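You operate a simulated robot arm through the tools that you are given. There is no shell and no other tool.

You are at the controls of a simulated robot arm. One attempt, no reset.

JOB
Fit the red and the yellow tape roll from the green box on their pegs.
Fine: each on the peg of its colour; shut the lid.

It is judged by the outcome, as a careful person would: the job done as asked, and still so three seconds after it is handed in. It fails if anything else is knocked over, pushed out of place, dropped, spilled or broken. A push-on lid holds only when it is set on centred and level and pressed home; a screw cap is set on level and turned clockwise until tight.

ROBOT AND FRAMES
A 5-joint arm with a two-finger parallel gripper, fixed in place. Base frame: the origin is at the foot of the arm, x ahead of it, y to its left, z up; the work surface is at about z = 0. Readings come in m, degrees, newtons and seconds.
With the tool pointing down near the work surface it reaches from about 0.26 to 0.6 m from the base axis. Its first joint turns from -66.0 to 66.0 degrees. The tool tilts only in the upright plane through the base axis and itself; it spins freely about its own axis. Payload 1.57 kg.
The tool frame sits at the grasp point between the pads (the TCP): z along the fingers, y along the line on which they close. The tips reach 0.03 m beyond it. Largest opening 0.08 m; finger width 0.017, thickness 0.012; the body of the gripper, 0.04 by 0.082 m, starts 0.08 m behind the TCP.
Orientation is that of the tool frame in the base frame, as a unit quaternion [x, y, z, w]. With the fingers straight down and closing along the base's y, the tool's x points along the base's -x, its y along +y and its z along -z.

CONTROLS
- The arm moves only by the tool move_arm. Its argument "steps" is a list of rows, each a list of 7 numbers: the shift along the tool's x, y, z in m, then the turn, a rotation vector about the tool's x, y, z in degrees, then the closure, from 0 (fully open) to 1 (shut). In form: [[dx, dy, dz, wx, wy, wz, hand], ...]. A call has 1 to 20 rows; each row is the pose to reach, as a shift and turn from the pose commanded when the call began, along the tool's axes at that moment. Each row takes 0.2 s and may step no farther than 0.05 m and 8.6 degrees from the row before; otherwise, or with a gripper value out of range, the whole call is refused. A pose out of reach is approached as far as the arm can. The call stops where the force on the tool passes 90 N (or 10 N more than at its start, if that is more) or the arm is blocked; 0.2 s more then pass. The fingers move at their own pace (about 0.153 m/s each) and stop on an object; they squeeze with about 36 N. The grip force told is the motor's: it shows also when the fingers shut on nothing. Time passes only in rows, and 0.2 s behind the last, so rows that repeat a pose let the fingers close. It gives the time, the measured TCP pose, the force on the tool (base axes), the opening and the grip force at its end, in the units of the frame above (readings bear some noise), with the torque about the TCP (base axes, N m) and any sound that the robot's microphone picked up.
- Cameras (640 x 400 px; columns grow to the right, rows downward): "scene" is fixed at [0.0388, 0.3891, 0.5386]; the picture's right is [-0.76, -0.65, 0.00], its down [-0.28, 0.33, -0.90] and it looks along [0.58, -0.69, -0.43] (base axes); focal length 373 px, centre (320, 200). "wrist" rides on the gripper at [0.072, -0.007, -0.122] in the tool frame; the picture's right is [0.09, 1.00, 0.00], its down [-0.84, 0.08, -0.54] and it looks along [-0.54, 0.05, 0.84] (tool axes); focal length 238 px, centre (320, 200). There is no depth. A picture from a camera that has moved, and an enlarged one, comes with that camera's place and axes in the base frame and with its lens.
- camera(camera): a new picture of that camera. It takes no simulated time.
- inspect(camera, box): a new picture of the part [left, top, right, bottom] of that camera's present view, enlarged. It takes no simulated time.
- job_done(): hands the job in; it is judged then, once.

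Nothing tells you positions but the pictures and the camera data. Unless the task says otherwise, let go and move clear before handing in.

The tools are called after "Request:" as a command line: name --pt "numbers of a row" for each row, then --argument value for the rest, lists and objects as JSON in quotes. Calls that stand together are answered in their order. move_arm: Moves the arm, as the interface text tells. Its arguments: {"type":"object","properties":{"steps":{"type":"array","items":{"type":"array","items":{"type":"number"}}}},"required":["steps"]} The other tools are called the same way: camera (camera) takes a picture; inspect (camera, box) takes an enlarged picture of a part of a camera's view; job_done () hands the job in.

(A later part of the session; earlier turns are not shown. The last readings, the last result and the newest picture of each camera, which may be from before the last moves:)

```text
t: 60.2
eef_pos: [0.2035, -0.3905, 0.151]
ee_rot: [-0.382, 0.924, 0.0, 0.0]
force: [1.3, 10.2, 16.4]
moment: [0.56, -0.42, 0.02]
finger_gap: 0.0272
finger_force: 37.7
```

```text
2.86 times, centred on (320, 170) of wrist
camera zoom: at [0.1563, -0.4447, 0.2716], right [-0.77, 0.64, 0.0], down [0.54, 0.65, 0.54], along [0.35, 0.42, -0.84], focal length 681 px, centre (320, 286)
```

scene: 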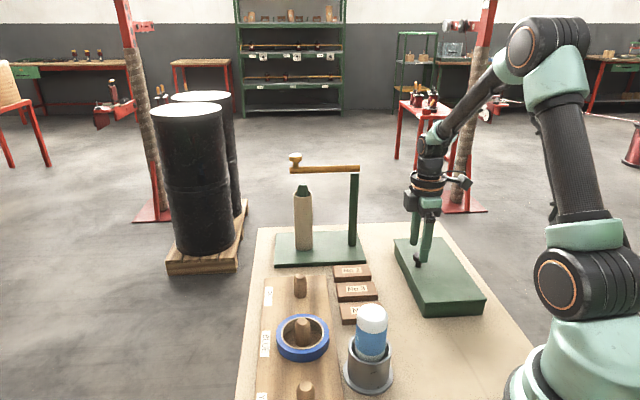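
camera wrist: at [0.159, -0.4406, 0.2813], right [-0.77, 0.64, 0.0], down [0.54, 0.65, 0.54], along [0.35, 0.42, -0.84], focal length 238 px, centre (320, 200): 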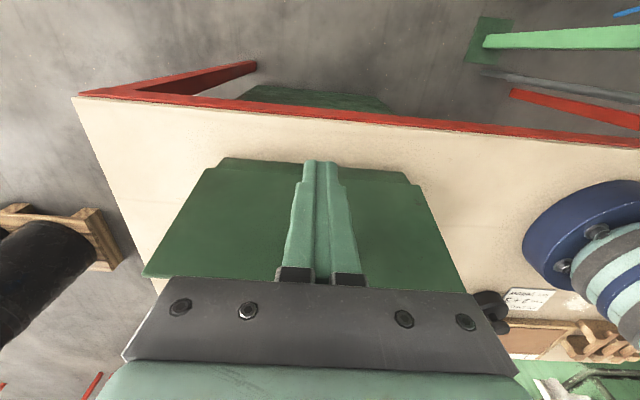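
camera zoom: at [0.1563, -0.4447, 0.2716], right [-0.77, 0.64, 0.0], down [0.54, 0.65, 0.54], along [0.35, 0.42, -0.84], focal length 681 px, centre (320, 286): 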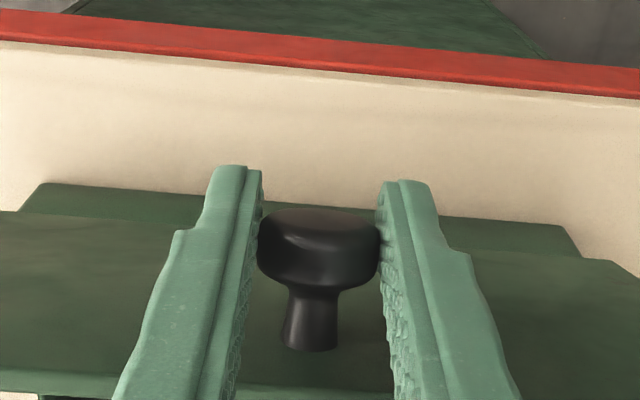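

Lid at about 108°. Releasing the knob to see whether the lid rests open.

Request:
move_arm --pt "0.0082 0 0.0042 0 0 0 0.4" --pt "0.0082 0 0.0042 0 0 0 0.4"

Request:
inspect --camera "scene" --box '[390, 180, 510, 290]'

Request:
camera --camera "wrist"

```text
t: 60.8
eef_pos: [0.1978, -0.3977, 0.1458]
ee_rot: [-0.383, 0.924, 0.001, 0.0]
force: [0.7, 0.7, 1.2]
moment: [-0.04, 0.0, -0.01]
finger_gap: 0.0478
finger_force: 0.1
```

```text
3.64 times, centred on (450, 235) of scene
camera zoom: at [0.0388, 0.3891, 0.5386], right [-0.76, -0.65, 0.0], down [-0.28, 0.33, -0.9], along [0.58, -0.69, -0.43], focal length 1356 px, centre (-153, 73)
```

zoom: 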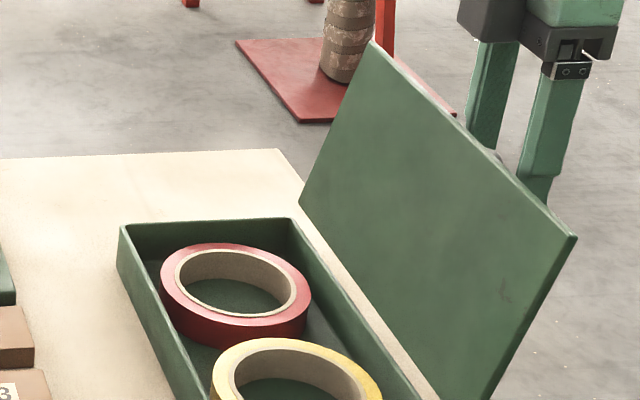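

```text
taken
camera wrist: at [0.1503, -0.4512, 0.2673], right [-0.77, 0.64, 0.0], down [0.54, 0.65, 0.54], along [0.35, 0.42, -0.84], focal length 238 px, centre (320, 200)
```

wrist: 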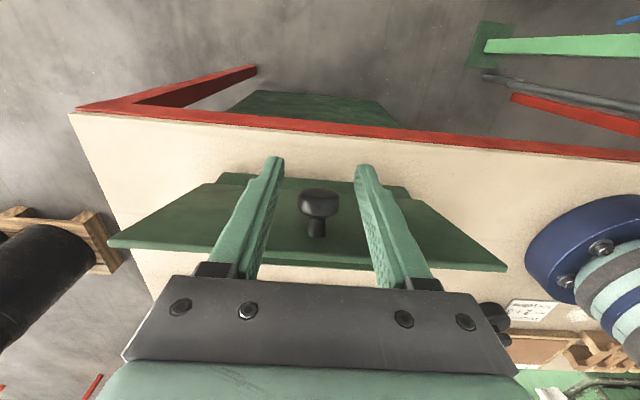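

The lid rests open at its stop (about 108°). I'll lift the hand clear and look into the box from above.

Request:
move_arm --pt "0.003 0 -0.04 0 0 0 0.2" --pt "0.003 0 -0.09 0 0 0 0.2" --pt "0.003 0 -0.14 0 0 0 0.2" --pt "0.003 0 -0.17 0 0 0 0.2" --pt "-0.04 0 -0.18 0 0 0 0.2" --pt "-0.085 0 -0.18 0 0 0 0.2" --pt "-0.12 0 -0.18 0 0 0 0.2" --pt "-0.12 0 -0.18 0 0 0 0.2"

Request:
camera --camera "wrist"

Request:
inspect --camera "scene" --box '[380, 190, 520, 320]'

```text
t: 62.6
eef_pos: [0.2832, -0.3127, 0.3264]
ee_rot: [-0.382, 0.924, 0.0, 0.0]
force: [0.2, 0.0, -0.6]
moment: [0.02, -0.01, 0.01]
finger_gap: 0.0642
finger_force: 0.1
```

```text
taken
camera wrist: at [0.2355, -0.3655, 0.447], right [-0.77, 0.64, 0.0], down [0.54, 0.65, 0.54], along [0.35, 0.42, -0.84], focal length 238 px, centre (320, 200)
```

wrist: 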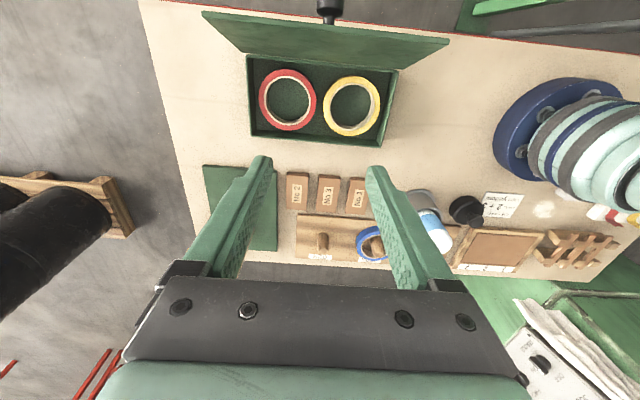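

```text
3.08 times, centred on (450, 255) of scene
camera zoom: at [0.0388, 0.3891, 0.5386], right [-0.76, -0.65, 0.0], down [-0.28, 0.33, -0.9], along [0.58, -0.69, -0.43], focal length 1147 px, centre (-80, 31)
```

zoom: 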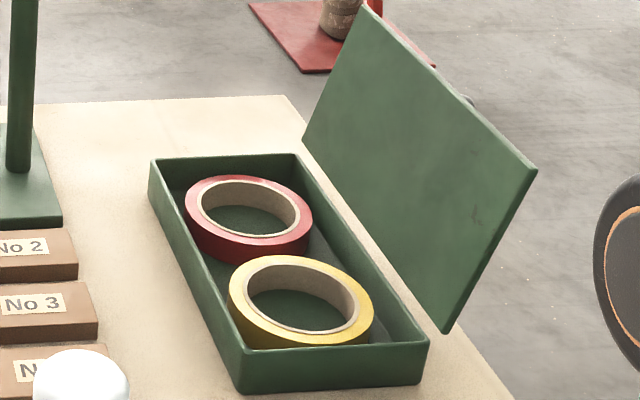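

Request:
inspect --camera "wrist" --box '[230, 40, 420, 160]'

Request:
inspect --camera "wrist" --box '[270, 150, 470, 280]'

```text
3.33 times, centred on (325, 100) of wrist
camera zoom: at [0.2355, -0.3655, 0.447], right [-0.77, 0.64, 0.0], down [0.54, 0.65, 0.54], along [0.35, 0.42, -0.84], focal length 794 px, centre (303, 533)
```

zoom: 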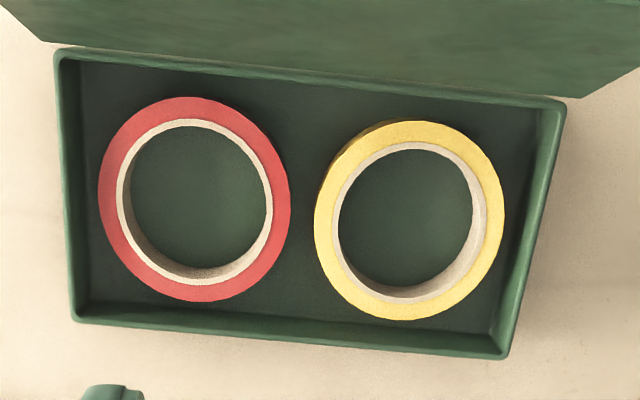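

```text
3.08 times, centred on (370, 215) of wrist
camera zoom: at [0.2355, -0.3655, 0.447], right [-0.77, 0.64, 0.0], down [0.54, 0.65, 0.54], along [0.35, 0.42, -0.84], focal length 733 px, centre (166, 154)
```

zoom: 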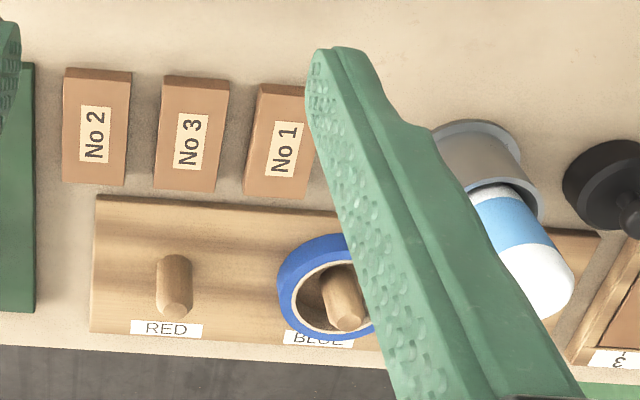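

The box is open. The red roll is centred near (0.326,-0.347) and the yellow near (0.250,-0.271), each about 95 mm outside with a hole of about 69 mm. I'll hold them from inside the hole by spreading the fingers, so I'm turning the tool with its camera toward the base and moving over the red roll.

Request:
move_arm --pt "-0.001 -0.01 0 0 0 7.5 0.6" --pt "-0.002 -0.02 0 0 0 15 0.6" --pt "-0.003 -0.03 0 0 0 22.5 0.6" --pt "-0.004 -0.04 0 0 0 30 0.6" --pt "-0.005 -0.05 0 0 0 37.5 0.6" --pt "-0.0059 -0.0539 0 0 0 45 0.6" --pt "-0.0059 -0.0539 0 0 0 52.5 0.6" --pt "-0.0059 -0.0539 0 0 0 60 0.6" --pt "-0.0059 -0.0539 0 0 0 67.5 0.6" --pt "-0.0059 -0.0539 0 0 0 75 0.6" --pt "-0.0059 -0.0539 0 0 0 82.5 0.6" --pt "-0.0059 -0.0539 0 0 0 90 0.6" --pt "-0.0059 -0.0539 0.045 0 0 90 0.6" --pt "-0.0059 -0.0539 0.09 0 0 90 0.6" --pt "-0.0059 -0.0539 0.135 0 0 90 0.6" --pt "-0.0059 -0.0539 0.17 0 0 90 0.6" --pt "-0.0059 -0.0539 0.17 0 0 90 0.6"

Request:
camera --camera "wrist"

Request:
inspect --camera "scene" --box '[360, 150, 520, 310]'

```text
t: 66.2
eef_pos: [0.3238, -0.3449, 0.1571]
ee_rot: [0.382, 0.924, 0.0, 0.0]
force: [-1.0, 0.1, -0.2]
moment: [0.03, -0.02, 0.01]
finger_gap: 0.0321
finger_force: 0.0
```

```text
taken
camera wrist: at [0.268, -0.2982, 0.2769], right [0.64, 0.77, 0.0], down [0.65, -0.54, 0.54], along [0.42, -0.35, -0.84], focal length 238 px, centre (320, 200)
```

wrist: 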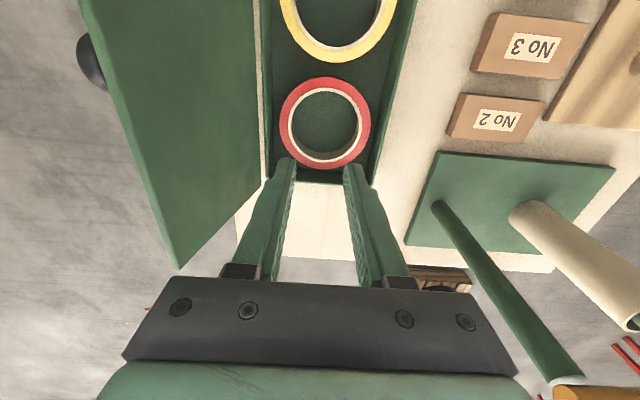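

```text
2.50 times, centred on (440, 230) of scene
camera zoom: at [0.0388, 0.3891, 0.5386], right [-0.76, -0.65, 0.0], down [-0.28, 0.33, -0.9], along [0.58, -0.69, -0.43], focal length 932 px, centre (20, 125)
```

zoom: 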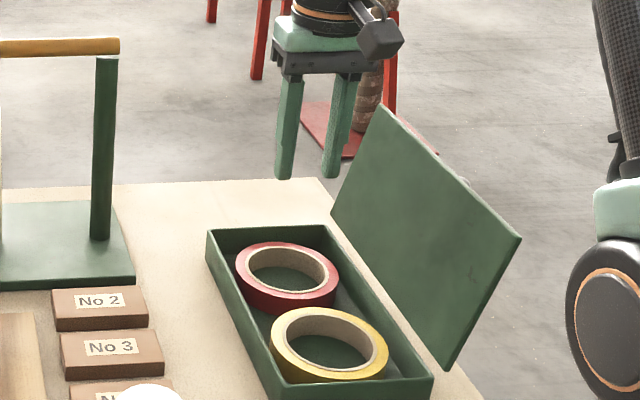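

Request:
move_arm --pt "0.005 0.003 0.025 0 0 0 0.6" --pt "0.005 0.003 0.05 0 0 0 0.6" --pt "0.005 0.003 0.05 0 0 0 0.6"

Request:
inspect --camera "wrist" --box '[220, 60, 440, 200]'

Request:
inspect --camera "scene" --box '[380, 170, 500, 290]'

```text
t: 67.0
eef_pos: [0.3237, -0.3411, 0.1076]
ee_rot: [0.382, 0.924, 0.0, 0.0]
force: [0.3, -0.1, 0.9]
moment: [-0.03, 0.02, 0.02]
finger_gap: 0.0319
finger_force: 0.0
```

```text
2.86 times, centred on (330, 130) of wrist
camera zoom: at [0.267, -0.2929, 0.2273], right [0.64, 0.77, 0.0], down [0.65, -0.54, 0.54], along [0.42, -0.35, -0.84], focal length 681 px, centre (291, 400)
```

zoom: 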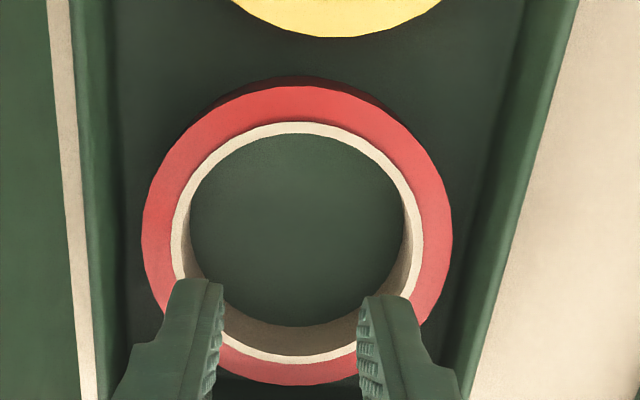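

```text
3.33 times, centred on (440, 230) of scene
camera zoom: at [0.0388, 0.3891, 0.5386], right [-0.76, -0.65, 0.0], down [-0.28, 0.33, -0.9], along [0.58, -0.69, -0.43], focal length 1243 px, centre (-80, 100)
```

zoom: 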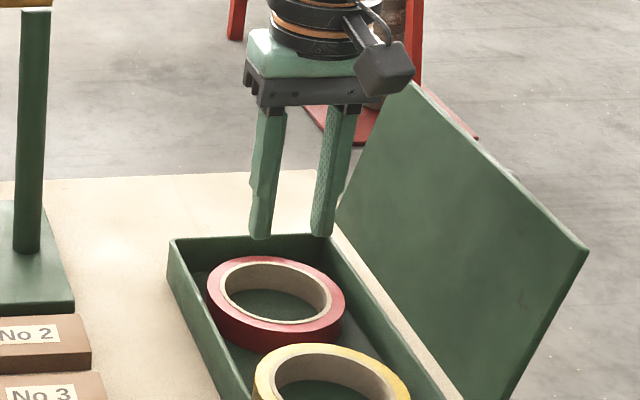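

The red roll's hole is almost centred under the fingers. I'll shift 3 mm, lower inside the hole, then spread the fingers.

Request:
move_arm --pt "0.003 0.001 0.0 0 0 0 0.6" --pt "0.003 0.001 0.025 0 0 0 0.6" --pt "0.003 0.001 0.045 0 0 0 0.6" --pt "0.003 0.001 0.058 0 0 0 0.6" --pt "0.003 0.001 0.063 0 0 0 0.6" --pt "0.003 0.001 0.063 0 0 0 0.6"

Request:
inspect --camera "wrist" --box '[220, 80, 440, 220]'

Request:
inspect --camera "scene" --box '[380, 190, 500, 310]'

```text
t: 68.4
eef_pos: [0.3217, -0.3362, 0.0434]
ee_rot: [0.383, 0.924, 0.0, 0.0]
force: [-0.4, -1.0, 0.3]
moment: [-0.02, 0.03, 0.01]
finger_gap: 0.0318
finger_force: 0.0
```

```text
2.86 times, centred on (330, 150) of wrist
camera zoom: at [0.2653, -0.2898, 0.1645], right [0.64, 0.77, 0.0], down [0.65, -0.54, 0.54], along [0.42, -0.35, -0.84], focal length 681 px, centre (291, 343)
```

zoom: 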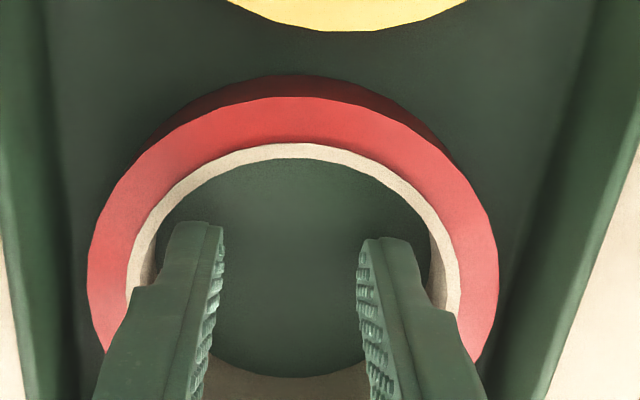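

```text
3.33 times, centred on (440, 250) of scene
camera zoom: at [0.0388, 0.3891, 0.5386], right [-0.76, -0.65, 0.0], down [-0.28, 0.33, -0.9], along [0.58, -0.69, -0.43], focal length 1243 px, centre (-80, 33)
```

zoom: 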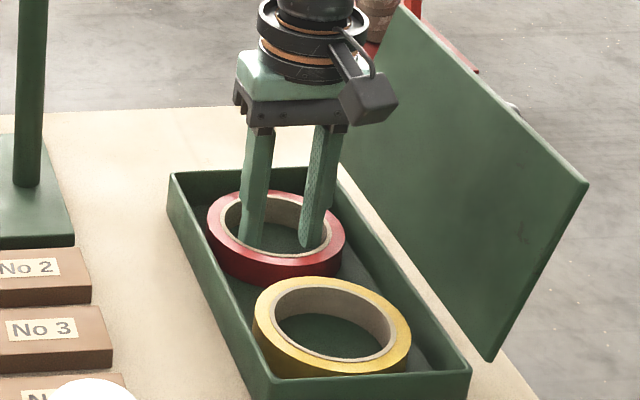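

The fingers are inside the red roll. Spreading them to grip it from inside.

Request:
move_arm --pt "0 0 0 0 0 0 0.5" --pt "0 0 0 0 0 0 0.3" --pt "0 0 0 0 0 0 0.0" --pt "0 0 0 0 0 0 0.0"

Request:
inspect --camera "wrist" --box '[220, 80, 440, 220]'

```text
t: 69.4
eef_pos: [0.3223, -0.3362, 0.0438]
ee_rot: [0.383, 0.924, 0.0, 0.0]
force: [0.0, -0.7, -0.6]
moment: [-0.02, -0.01, 0.02]
finger_gap: 0.0427
finger_force: 0.0
```

```text
2.86 times, centred on (330, 150) of wrist
camera zoom: at [0.2652, -0.2897, 0.1646], right [0.64, 0.77, 0.0], down [0.65, -0.54, 0.54], along [0.42, -0.35, -0.84], focal length 681 px, centre (291, 343)
```

zoom: 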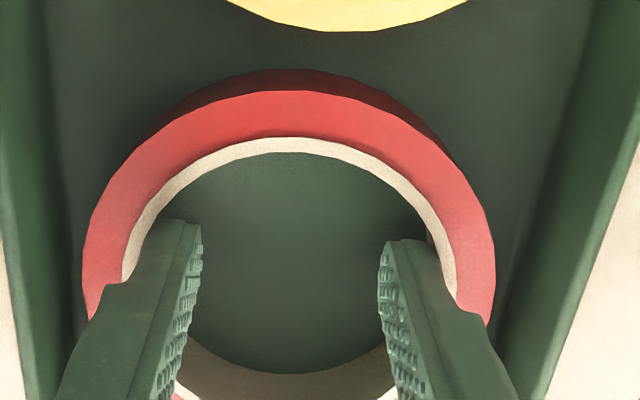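

The fingers stopped on the roll at a 0.0427 gap. Lifting slowly by 2 cm to test the hold.

Request:
move_arm --pt "0 0 -0.005 0 0 0 0.0" --pt "0 0 -0.012 0 0 0 0.0" --pt "0 0 -0.02 0 0 0 0.0"

Request:
inspect --camera "wrist" --box '[220, 80, 440, 220]'

Request:
inspect --camera "scene" --box '[380, 190, 500, 310]'

```text
t: 70.2
eef_pos: [0.3215, -0.3386, 0.064]
ee_rot: [0.382, 0.924, -0.001, 0.001]
force: [-0.1, 0.0, -0.2]
moment: [0.0, 0.01, 0.01]
finger_gap: 0.0434
finger_force: 0.0
```

```text
2.86 times, centred on (330, 150) of wrist
camera zoom: at [0.2651, -0.2897, 0.185], right [0.64, 0.77, 0.0], down [0.65, -0.54, 0.54], along [0.42, -0.35, -0.84], focal length 681 px, centre (291, 343)
```

zoom: 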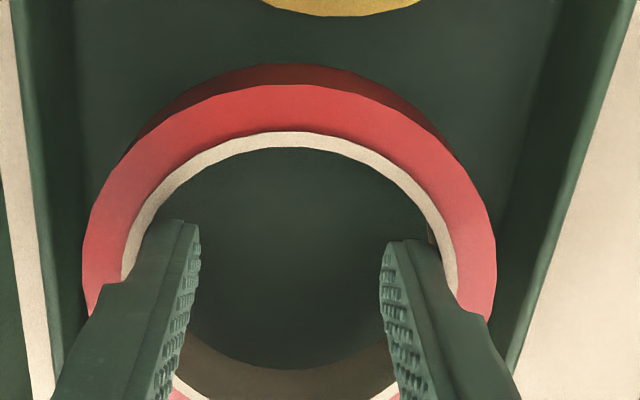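

```text
3.33 times, centred on (440, 250) of scene
camera zoom: at [0.0388, 0.3891, 0.5386], right [-0.76, -0.65, 0.0], down [-0.28, 0.33, -0.9], along [0.58, -0.69, -0.43], focal length 1243 px, centre (-80, 33)
```

zoom: 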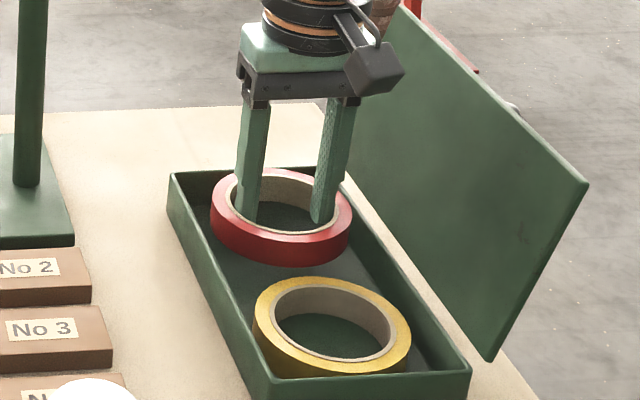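

The red roll lifts cleanly and level. I'll raise it clear of everything and carry it to above the red peg.

Request:
move_arm --pt "0 0 -0.03 0 0 0 0.0" --pt "0 0 -0.065 0 0 0 0.0" --pt "0 0 -0.105 0 0 0 0.0" --pt "0 0 -0.145 0 0 0 0.0" --pt "0 0 -0.18 0 0 0 0.0" --pt "0.005 0.02 -0.2 0 0 0 0.0" --pt "0.018 0.06 -0.2 0 0 0 0.0" --pt "0.03 0.1 -0.2 0 0 0 0.0" --pt "0.042 0.14 -0.2 0 0 0 0.0" --pt "0.054 0.18 -0.2 0 0 0 0.0" --pt "0.067 0.22 -0.2 0 0 0 0.0" --pt "0.08 0.26 -0.2 0 0 0 0.0" --pt "0.089 0.29 -0.2 0 0 0 0.0" --pt "0.093 0.3007 -0.19 0 0 0 0.0" --pt "0.093 0.3007 -0.17 0 0 0 0.0" --pt "0.093 0.3007 -0.17 0 0 0 0.0"

Request:
camera --camera "wrist"

Request:
camera --camera "scene"

```text
t: 73.6
eef_pos: [0.4692, -0.0592, 0.2326]
ee_rot: [0.383, 0.924, 0.001, 0.0]
force: [-0.5, -0.2, -0.1]
moment: [-0.01, 0.02, -0.03]
finger_gap: 0.0467
finger_force: 0.2
```

```text
taken
camera wrist: at [0.4128, -0.0112, 0.3538], right [0.64, 0.77, 0.0], down [0.65, -0.54, 0.54], along [0.42, -0.35, -0.84], focal length 238 px, centre (320, 200)
```

wrist: 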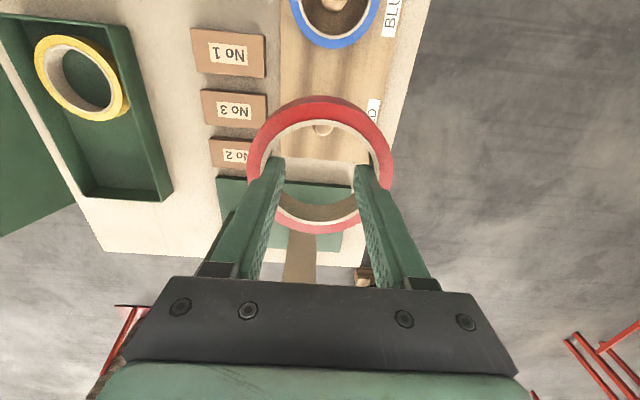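

```text
taken
```

scene: 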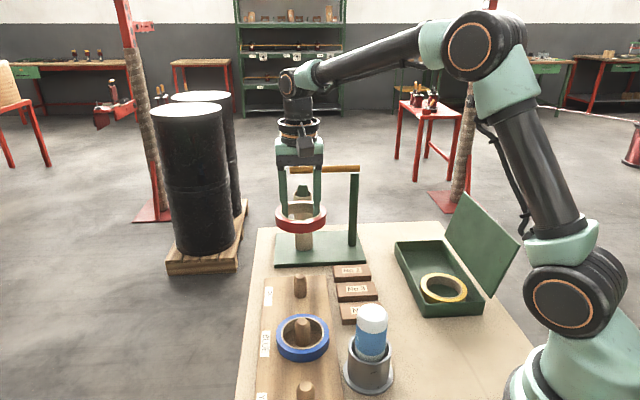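

Request:
inspect --camera "wrist" --box '[220, 70, 420, 250]'

Request:
inspect --camera "scene" --box '[250, 120, 390, 320]'

```text
2.22 times, centred on (320, 160) of wrist
camera zoom: at [0.4128, -0.0112, 0.3538], right [0.64, 0.77, 0.0], down [0.65, -0.54, 0.54], along [0.42, -0.35, -0.84], focal length 530 px, centre (320, 289)
```

zoom: 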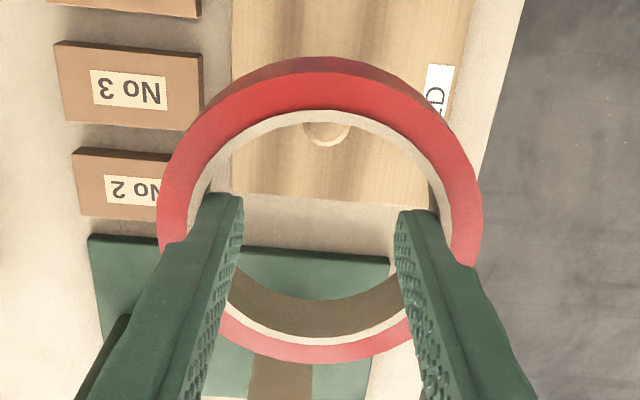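

```text
2.00 times, centred on (320, 220) of scene
camera zoom: at [0.0388, 0.3891, 0.5386], right [-0.76, -0.65, 0.0], down [-0.28, 0.33, -0.9], along [0.58, -0.69, -0.43], focal length 746 px, centre (320, 160)
```

zoom: 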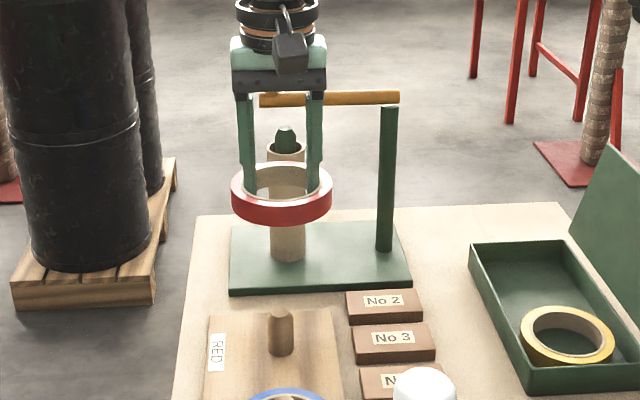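

The roll is held level. The peg top shows through the hole near its far edge, so I'll lower a bit and look again to align.

Request:
move_arm --pt "-0.002 0.001 0.02 0 0 0 0.0" --pt "-0.004 0.002 0.05 0 0 0 0.0" --pt "-0.004 0.002 0.075 0 0 0 0.0" --pt "-0.004 0.002 0.075 0 0 0 0.0"

Request:
inspect --camera "wrist" --box '[220, 70, 420, 250]'

Request:
inspect --camera "scene" --box '[240, 190, 380, 330]'

```text
t: 74.6
eef_pos: [0.4725, -0.0615, 0.1584]
ee_rot: [0.383, 0.924, 0.0, 0.0]
force: [-0.2, 0.4, 0.0]
moment: [0.0, -0.02, 0.01]
finger_gap: 0.0473
finger_force: 0.2
```

```text
2.22 times, centred on (320, 160) of wrist
camera zoom: at [0.4156, -0.0137, 0.2791], right [0.64, 0.77, 0.0], down [0.65, -0.54, 0.54], along [0.42, -0.35, -0.84], focal length 530 px, centre (320, 289)
```

zoom: 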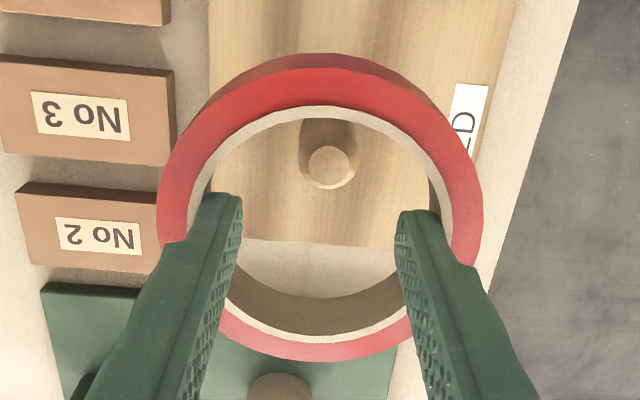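

```text
2.86 times, centred on (310, 260) of scene
camera zoom: at [0.0388, 0.3891, 0.5386], right [-0.76, -0.65, 0.0], down [-0.28, 0.33, -0.9], along [0.58, -0.69, -0.43], focal length 1065 px, centre (349, 29)
```

zoom: 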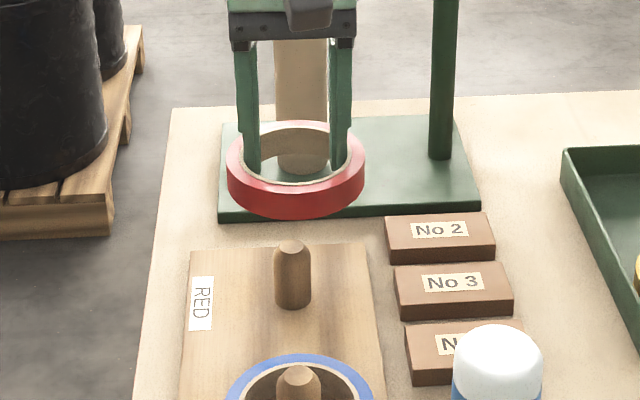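

The peg is about 4 mm away toward the far side and sideways. I'll correct by that and descend part way over the peg.

Request:
move_arm --pt "-0.004 0.0037 0.0 0 0 0 0.0" --pt "-0.004 0.0037 0.02 0 0 0 0.0" --pt "-0.004 0.0037 0.035 0 0 0 0.0" --pt "-0.004 0.0037 0.035 0 0 0 0.0"

Request:
inspect --camera "wrist" --box '[220, 70, 420, 250]'

Request:
inspect --camera "scene" --box '[240, 190, 380, 330]'

```text
t: 75.6
eef_pos: [0.4782, -0.061, 0.1238]
ee_rot: [0.383, 0.924, 0.0, 0.0]
force: [0.2, -0.9, -0.7]
moment: [0.01, -0.01, 0.0]
finger_gap: 0.0473
finger_force: 0.1
```

```text
2.22 times, centred on (320, 160) of wrist
camera zoom: at [0.4213, -0.014, 0.2443], right [0.64, 0.77, 0.0], down [0.65, -0.54, 0.54], along [0.42, -0.35, -0.84], focal length 530 px, centre (320, 289)
```

zoom: 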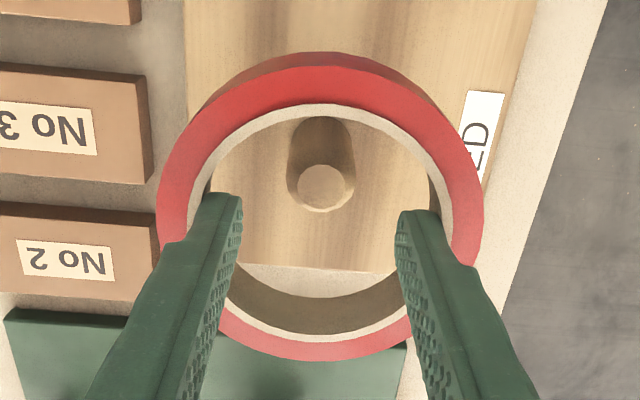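

```text
2.86 times, centred on (310, 260) of scene
camera zoom: at [0.0388, 0.3891, 0.5386], right [-0.76, -0.65, 0.0], down [-0.28, 0.33, -0.9], along [0.58, -0.69, -0.43], focal length 1065 px, centre (349, 29)
```

zoom: 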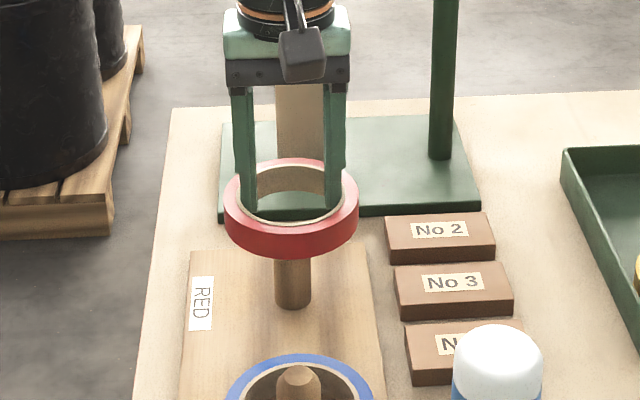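

Well aligned. Descending over the peg.

Request:
move_arm --pt "0 0 0.015 0 0 0 0.0" --pt "0 0 0.03 0 0 0 0.0" --pt "0 0 0.045 0 0 0 0.0" --pt "0 0 0.052 0 0 0 0.0" --pt "0 0 0.052 0 0 0 0.0"

Request:
inspect --camera "wrist" --box '[220, 70, 420, 250]'

Request:
inspect --camera "scene" --box '[240, 210, 360, 330]'

```text
t: 76.8
eef_pos: [0.4796, -0.0609, 0.0713]
ee_rot: [0.382, 0.924, 0.0, 0.0]
force: [-0.2, 0.2, -1.4]
moment: [0.02, 0.01, 0.03]
finger_gap: 0.0474
finger_force: 0.0
```

```text
2.22 times, centred on (320, 160) of wrist
camera zoom: at [0.4219, -0.0135, 0.1923], right [0.64, 0.77, 0.0], down [0.65, -0.54, 0.54], along [0.42, -0.35, -0.84], focal length 530 px, centre (320, 289)
```

zoom: 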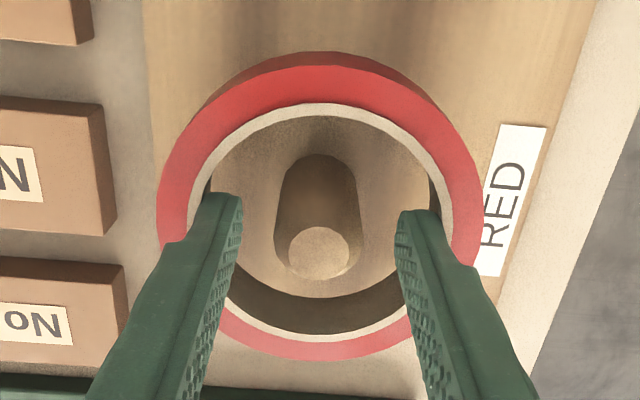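

```text
3.33 times, centred on (300, 270) of scene
camera zoom: at [0.0388, 0.3891, 0.5386], right [-0.76, -0.65, 0.0], down [-0.28, 0.33, -0.9], along [0.58, -0.69, -0.43], focal length 1243 px, centre (387, -33)
```

zoom: 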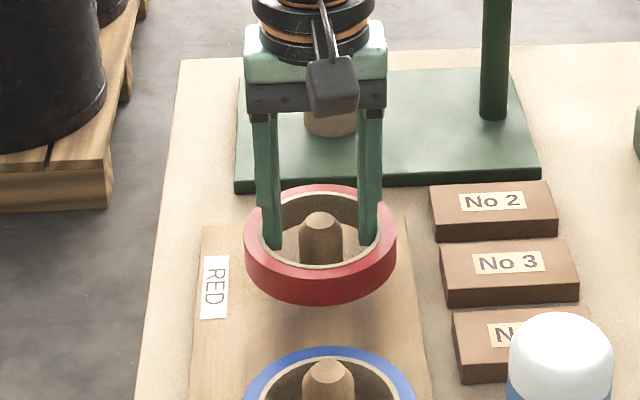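

The peg is inside the roll's hole. Lowering the rest of the way in small steps to feel the board.

Request:
move_arm --pt "0 0 0.005 0 0 0 0.0" --pt "0 0 0.009 0 0 0 0.0" --pt "0 0 0.011 0 0 0 0.0"

Request:
inspect --camera "scene" --box '[250, 240, 350, 340]'

```text
t: 77.6
eef_pos: [0.4788, -0.0629, 0.0614]
ee_rot: [0.383, 0.924, -0.001, 0.001]
force: [-0.1, -0.1, -0.2]
moment: [0.03, -0.03, 0.01]
finger_gap: 0.047
finger_force: 0.1
```

```text
4.00 times, centred on (300, 290) of scene
camera zoom: at [0.0388, 0.3891, 0.5386], right [-0.76, -0.65, 0.0], down [-0.28, 0.33, -0.9], along [0.58, -0.69, -0.43], focal length 1491 px, centre (400, -160)
```

zoom: 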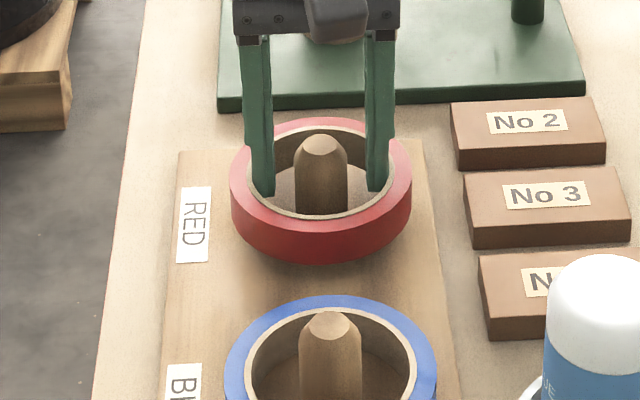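

Request:
move_arm --pt "0 0 0.002 0 0 0 0.0" --pt "0 0 0.004 0 0 0 0.0" --pt "0 0 0.006 0 0 0 0.0"

Request:
inspect --camera "scene" --box '[250, 240, 350, 340]'

```text
t: 78.4
eef_pos: [0.478, -0.0608, 0.0541]
ee_rot: [0.383, 0.924, 0.0, 0.0]
force: [-0.2, 0.4, 0.2]
moment: [0.0, -0.03, 0.0]
finger_gap: 0.0471
finger_force: 0.1
```

```text
4.00 times, centred on (300, 290) of scene
camera zoom: at [0.0388, 0.3891, 0.5386], right [-0.76, -0.65, 0.0], down [-0.28, 0.33, -0.9], along [0.58, -0.69, -0.43], focal length 1491 px, centre (400, -160)
```

zoom: 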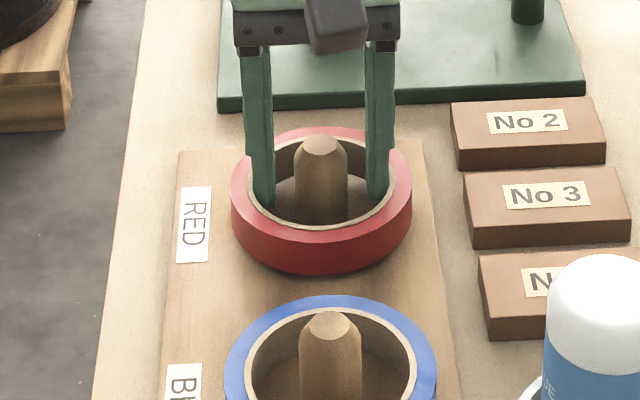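

Request:
move_arm --pt "0 0 0.0015 0 0 0 0.0" --pt "0 0 0.003 0 0 0 0.0" --pt "0 0 0.0045 0 0 0 0.0"

Request:
inspect --camera "scene" --box '[250, 240, 350, 340]'

```text
t: 79.2
eef_pos: [0.4785, -0.0597, 0.0493]
ee_rot: [0.382, 0.924, 0.001, 0.0]
force: [0.8, -0.2, -0.7]
moment: [-0.02, 0.02, 0.02]
finger_gap: 0.0474
finger_force: 0.1
```

```text
4.00 times, centred on (300, 290) of scene
camera zoom: at [0.0388, 0.3891, 0.5386], right [-0.76, -0.65, 0.0], down [-0.28, 0.33, -0.9], along [0.58, -0.69, -0.43], focal length 1491 px, centre (400, -160)
```

zoom: 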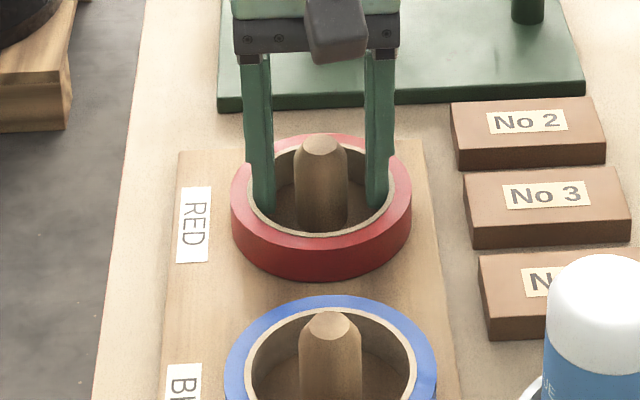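

Request:
move_arm --pt "0 0 0.0015 0 0 0 0.0" --pt "0 0 0.003 0 0 0 0.0"

Request:
inspect --camera "scene" --box '[250, 240, 350, 340]'

```text
t: 79.8
eef_pos: [0.4791, -0.0605, 0.0482]
ee_rot: [0.382, 0.924, -0.001, 0.001]
force: [-12.2, 0.4, 26.7]
moment: [0.06, 0.25, 0.04]
finger_gap: 0.047
finger_force: 0.0
```

```text
4.00 times, centred on (300, 290) of scene
camera zoom: at [0.0386, 0.3892, 0.5386], right [-0.76, -0.65, 0.0], down [-0.28, 0.33, -0.9], along [0.58, -0.69, -0.43], focal length 1491 px, centre (400, -160)
```

zoom: 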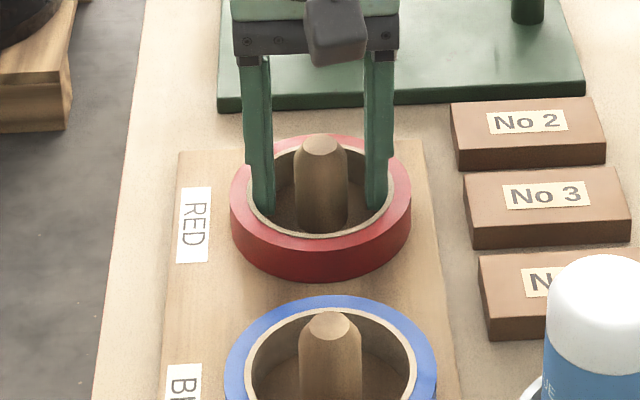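

Contact with the board (27 N). I'll ease up slightly, draw the fingers in just enough to free the roll without touching the peg, and lift out.

Request:
move_arm --pt "0 0 -0.002 0 0 0 0.0" --pt "0 0 -0.002 0 0 0 0.45" --pt "0 0 -0.002 0 0 0 0.52" --pt "0 0 -0.002 0 0 0 0.52"

Request:
inspect --camera "wrist" --box '[220, 70, 420, 250]'

Request:
inspect --camera "scene" --box '[250, 240, 350, 340]'

```text
t: 80.8
eef_pos: [0.4787, -0.061, 0.0487]
ee_rot: [0.383, 0.924, -0.001, -0.001]
force: [-0.2, 0.1, 0.3]
moment: [-0.03, 0.0, -0.02]
finger_gap: 0.0383
finger_force: 0.2
```

```text
2.22 times, centred on (320, 160) of wrist
camera zoom: at [0.4221, -0.0132, 0.1698], right [0.64, 0.77, 0.0], down [0.65, -0.54, 0.54], along [0.42, -0.35, -0.84], focal length 530 px, centre (320, 289)
```

zoom: 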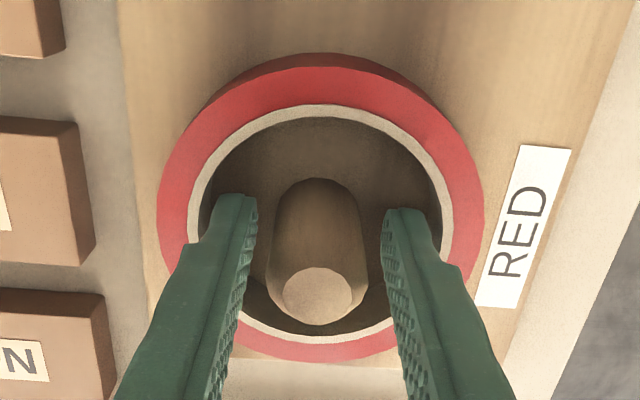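

```text
4.00 times, centred on (300, 290) of scene
camera zoom: at [0.0388, 0.3891, 0.5386], right [-0.76, -0.65, 0.0], down [-0.28, 0.33, -0.9], along [0.58, -0.69, -0.43], focal length 1491 px, centre (400, -160)
```

zoom: 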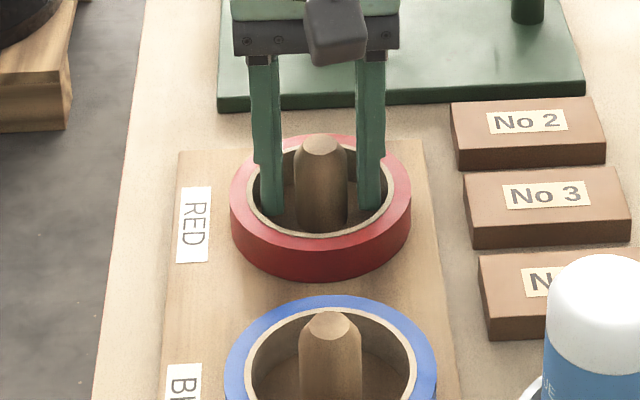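

The roll is free and resting on the board around its peg. Lifting straight out.

Request:
move_arm --pt "0 0 -0.02 0 0 0 0.52" --pt "0 0 -0.045 0 0 0 0.52" --pt "0 0 -0.08 0 0 0 0.52" --pt "0 0 -0.12 0 0 0 0.52" --pt "0 0 -0.16 0 0 0 0.52" --pt "0 0 -0.2 0 0 0 0.55" --pt "0 0 -0.2 0 0 0 0.6"

Request:
camera --camera "wrist"

Request:
inspect --camera "scene" --box '[240, 240, 400, 400]'

```text
t: 82.4
eef_pos: [0.4786, -0.0616, 0.2491]
ee_rot: [0.383, 0.924, 0.001, 0.0]
force: [0.6, -0.6, 0.1]
moment: [-0.01, 0.0, 0.02]
finger_gap: 0.0318
finger_force: 0.1
```

```text
taken
camera wrist: at [0.4216, -0.0136, 0.3705], right [0.64, 0.77, 0.0], down [0.65, -0.54, 0.54], along [0.42, -0.35, -0.84], focal length 238 px, centre (320, 200)
```

wrist: 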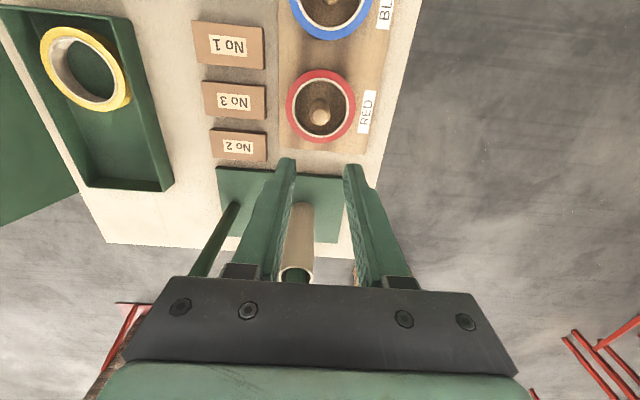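

```text
2.50 times, centred on (320, 320) of scene
camera zoom: at [0.0388, 0.3891, 0.5386], right [-0.76, -0.65, 0.0], down [-0.28, 0.33, -0.9], along [0.58, -0.69, -0.43], focal length 932 px, centre (320, -100)
```

zoom: 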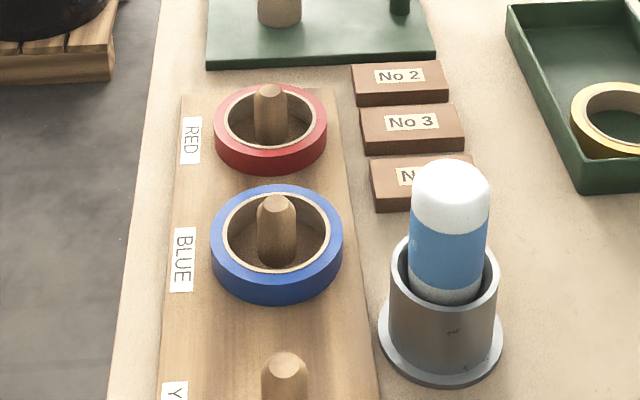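

The red roll is seated on the red peg and the lid is still open. Next is the yellow roll at about (0.247,-0.262).

Request:
move_arm --pt "0.003 -0.04 0 0 0 0 0.6" --pt "0.006 -0.085 0 0 0 0 0.6" --pt "0.01 -0.13 0 0 0 0 0.6" --pt "0.0135 -0.175 0 0 0 0 0.6" --pt "0.017 -0.22 0 0 0 0 0.6" --pt "0.02 -0.265 0 0 0 0 0.6" --pt "0.0229 -0.3054 0.0 0 0 0 0.6" --pt "0.0229 -0.3054 0.04 0 0 0 0.6" --pt "0.0229 -0.3054 0.08 0 0 0 0.6" --pt "0.0229 -0.3054 0.11 0 0 0 0.6" --pt "0.0229 -0.3054 0.14 0 0 0 0.6" --pt "0.0229 -0.3054 0.14 0 0 0 0.6"

Request:
inspect --camera "wrist" --box '[220, 60, 440, 200]'

Request:
inspect --camera "scene" --box '[380, 170, 540, 330]'

```text
t: 85.0
eef_pos: [0.2478, -0.2603, 0.1087]
ee_rot: [0.383, 0.924, -0.001, 0.0]
force: [-0.1, -0.2, 0.2]
moment: [0.01, 0.01, 0.01]
finger_gap: 0.032
finger_force: 0.0
```

```text
2.86 times, centred on (330, 130) of wrist
camera zoom: at [0.1902, -0.2127, 0.2295], right [0.64, 0.77, 0.0], down [0.65, -0.54, 0.54], along [0.42, -0.35, -0.84], focal length 681 px, centre (291, 400)
```

zoom: 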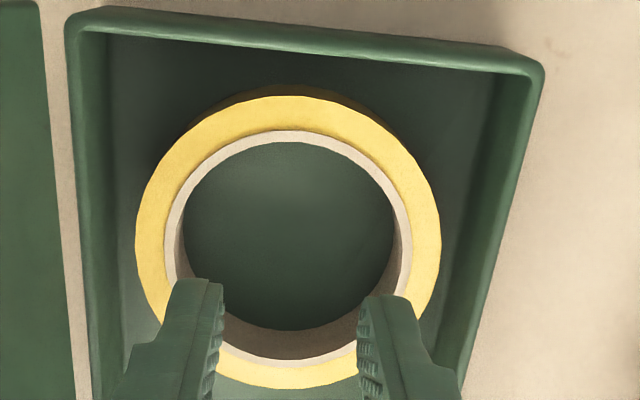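

```text
2.50 times, centred on (460, 250) of scene
camera zoom: at [0.0388, 0.3891, 0.5386], right [-0.76, -0.65, 0.0], down [-0.28, 0.33, -0.9], along [0.58, -0.69, -0.43], focal length 932 px, centre (-30, 75)
```

zoom: 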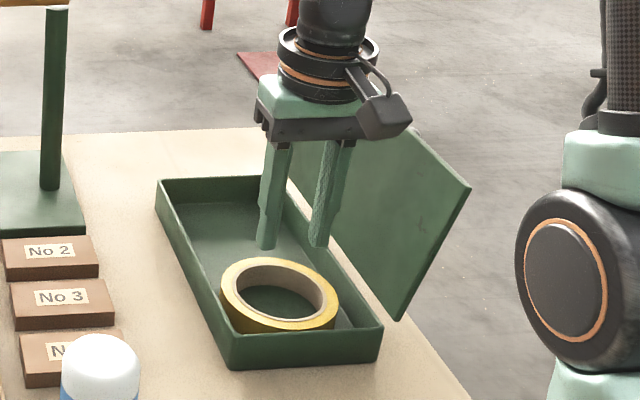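

The yellow roll is nearly centred below. Lowering into its hole.

Request:
move_arm --pt "0.0005 -0.0015 0.0 0 0 0 0.6" --pt "0.0005 -0.0015 0.025 0 0 0 0.6" --pt "0.0005 -0.0015 0.045 0 0 0 0.6" --pt "0.0005 -0.0015 0.06 0 0 0 0.6" --pt "0.0005 -0.0015 0.065 0 0 0 0.6" --pt "0.0005 -0.0015 0.065 0 0 0 0.6"

Request:
inspect --camera "wrist" --box '[220, 80, 440, 220]'

```text
t: 86.4
eef_pos: [0.2439, -0.262, 0.045]
ee_rot: [0.383, 0.924, 0.0, 0.0]
force: [0.0, -0.5, 0.6]
moment: [-0.02, -0.01, 0.01]
finger_gap: 0.0324
finger_force: 0.0
```

```text
2.86 times, centred on (330, 150) of wrist
camera zoom: at [0.1883, -0.2138, 0.1648], right [0.64, 0.77, 0.0], down [0.65, -0.54, 0.54], along [0.42, -0.35, -0.84], focal length 681 px, centre (291, 343)
```

zoom: 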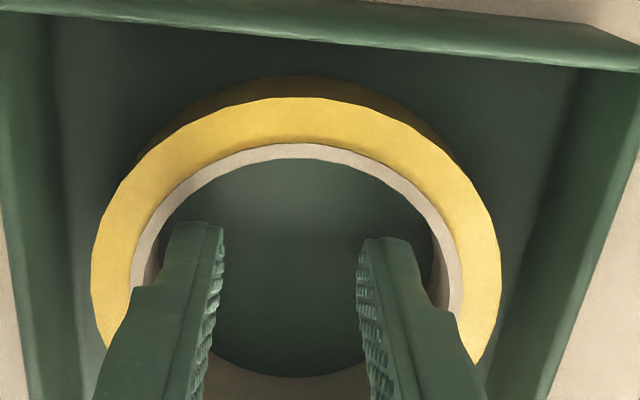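

Fingers are inside the yellow roll, well centred. Spreading and lifting gently.

Request:
move_arm --pt "0 0 0 0 0 0 0.5" --pt "0 0 0 0 0 0 0.3" --pt "0 0 0 0 0 0 0.0" --pt "0 0 0 0 0 0 0.0" --pt "0 0 -0.005 0 0 0 0.0" --pt "0 0 -0.012 0 0 0 0.0" --pt "0 0 -0.02 0 0 0 0.0"

Request:
inspect --camera "wrist" --box '[220, 80, 440, 220]'

Request:
inspect --camera "scene" --box '[390, 200, 520, 330]'

```text
t: 88.0
eef_pos: [0.2444, -0.2605, 0.0645]
ee_rot: [0.382, 0.924, 0.0, 0.0]
force: [-0.5, 0.7, -0.6]
moment: [-0.01, 0.0, 0.0]
finger_gap: 0.0434
finger_force: 0.1
```

```text
2.86 times, centred on (330, 150) of wrist
camera zoom: at [0.188, -0.2141, 0.1851], right [0.64, 0.77, 0.0], down [0.65, -0.54, 0.54], along [0.42, -0.35, -0.84], focal length 681 px, centre (291, 343)
```

zoom: 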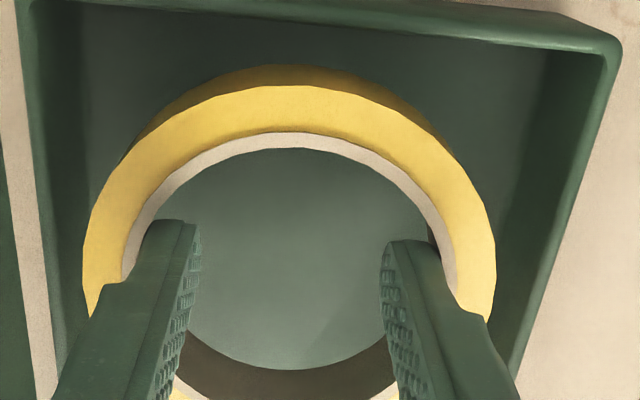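

```text
3.08 times, centred on (455, 265) of scene
camera zoom: at [0.0388, 0.3891, 0.5386], right [-0.76, -0.65, 0.0], down [-0.28, 0.33, -0.9], along [0.58, -0.69, -0.43], focal length 1147 px, centre (-95, 0)
```

zoom: 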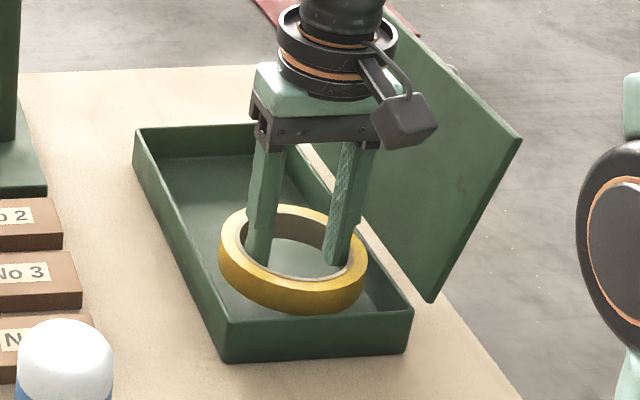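

The yellow roll is held. Lifting it clear and carrying it around, well above the bottle, to over the yellow peg.

Request:
move_arm --pt "0 0 -0.035 0 0 0 0.0" --pt "0 0 -0.075 0 0 0 0.0" --pt "0 0 -0.115 0 0 0 0.0" --pt "0 0 -0.155 0 0 0 0.0" --pt "0 0 -0.195 0 0 0 0.0" --pt "0.0105 0.0348 -0.205 0 0 0 0.0" --pt "0.0211 0.0696 -0.205 0 0 0 0.0" --pt "0.0316 0.1045 -0.205 0 0 0 0.0" --pt "0.0422 0.1393 -0.205 0 0 0 0.0" --pt "0.0527 0.1741 -0.205 0 0 0 0.0" --pt "0.081 0.1989 -0.205 0 0 0 0.0" --pt "0.1092 0.2237 -0.205 0 0 0 0.0" --pt "0.1375 0.2484 -0.205 0 0 0 0.0" --pt "0.1657 0.2732 -0.205 0 0 0 0.0" --pt "0.2014 0.287 -0.205 0 0 0 0.0" --pt "0.237 0.3009 -0.205 0 0 0 0.0" --pt "0.237 0.3009 -0.175 0 0 0 0.0" --pt "0.237 0.3009 -0.175 0 0 0 0.0"

Request:
camera --camera "wrist"

Request:
camera --camera "scene"

```text
t: 91.8
eef_pos: [0.2906, 0.1207, 0.2387]
ee_rot: [0.384, 0.924, 0.0, 0.0]
force: [-0.5, -0.1, -1.0]
moment: [0.03, -0.01, -0.02]
finger_gap: 0.0464
finger_force: 0.0
```

```text
taken
camera wrist: at [0.2337, 0.1678, 0.3599], right [0.64, 0.77, 0.0], down [0.65, -0.54, 0.54], along [0.42, -0.35, -0.84], focal length 238 px, centre (320, 200)
```

wrist: 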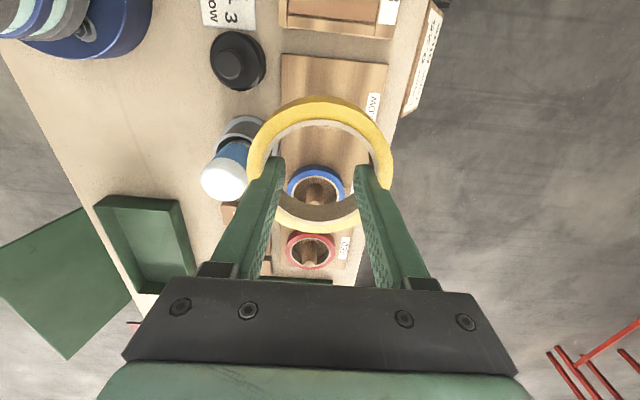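

```text
taken
```

scene: 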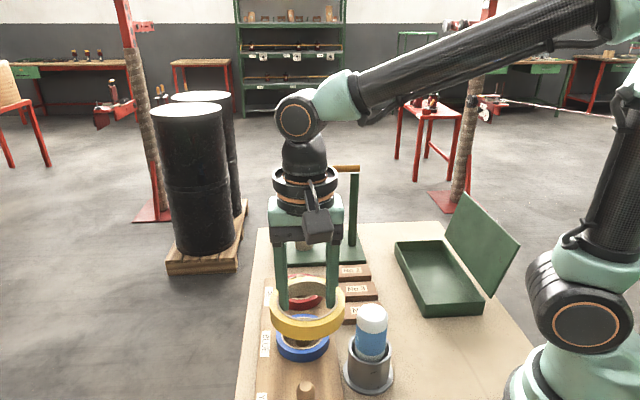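

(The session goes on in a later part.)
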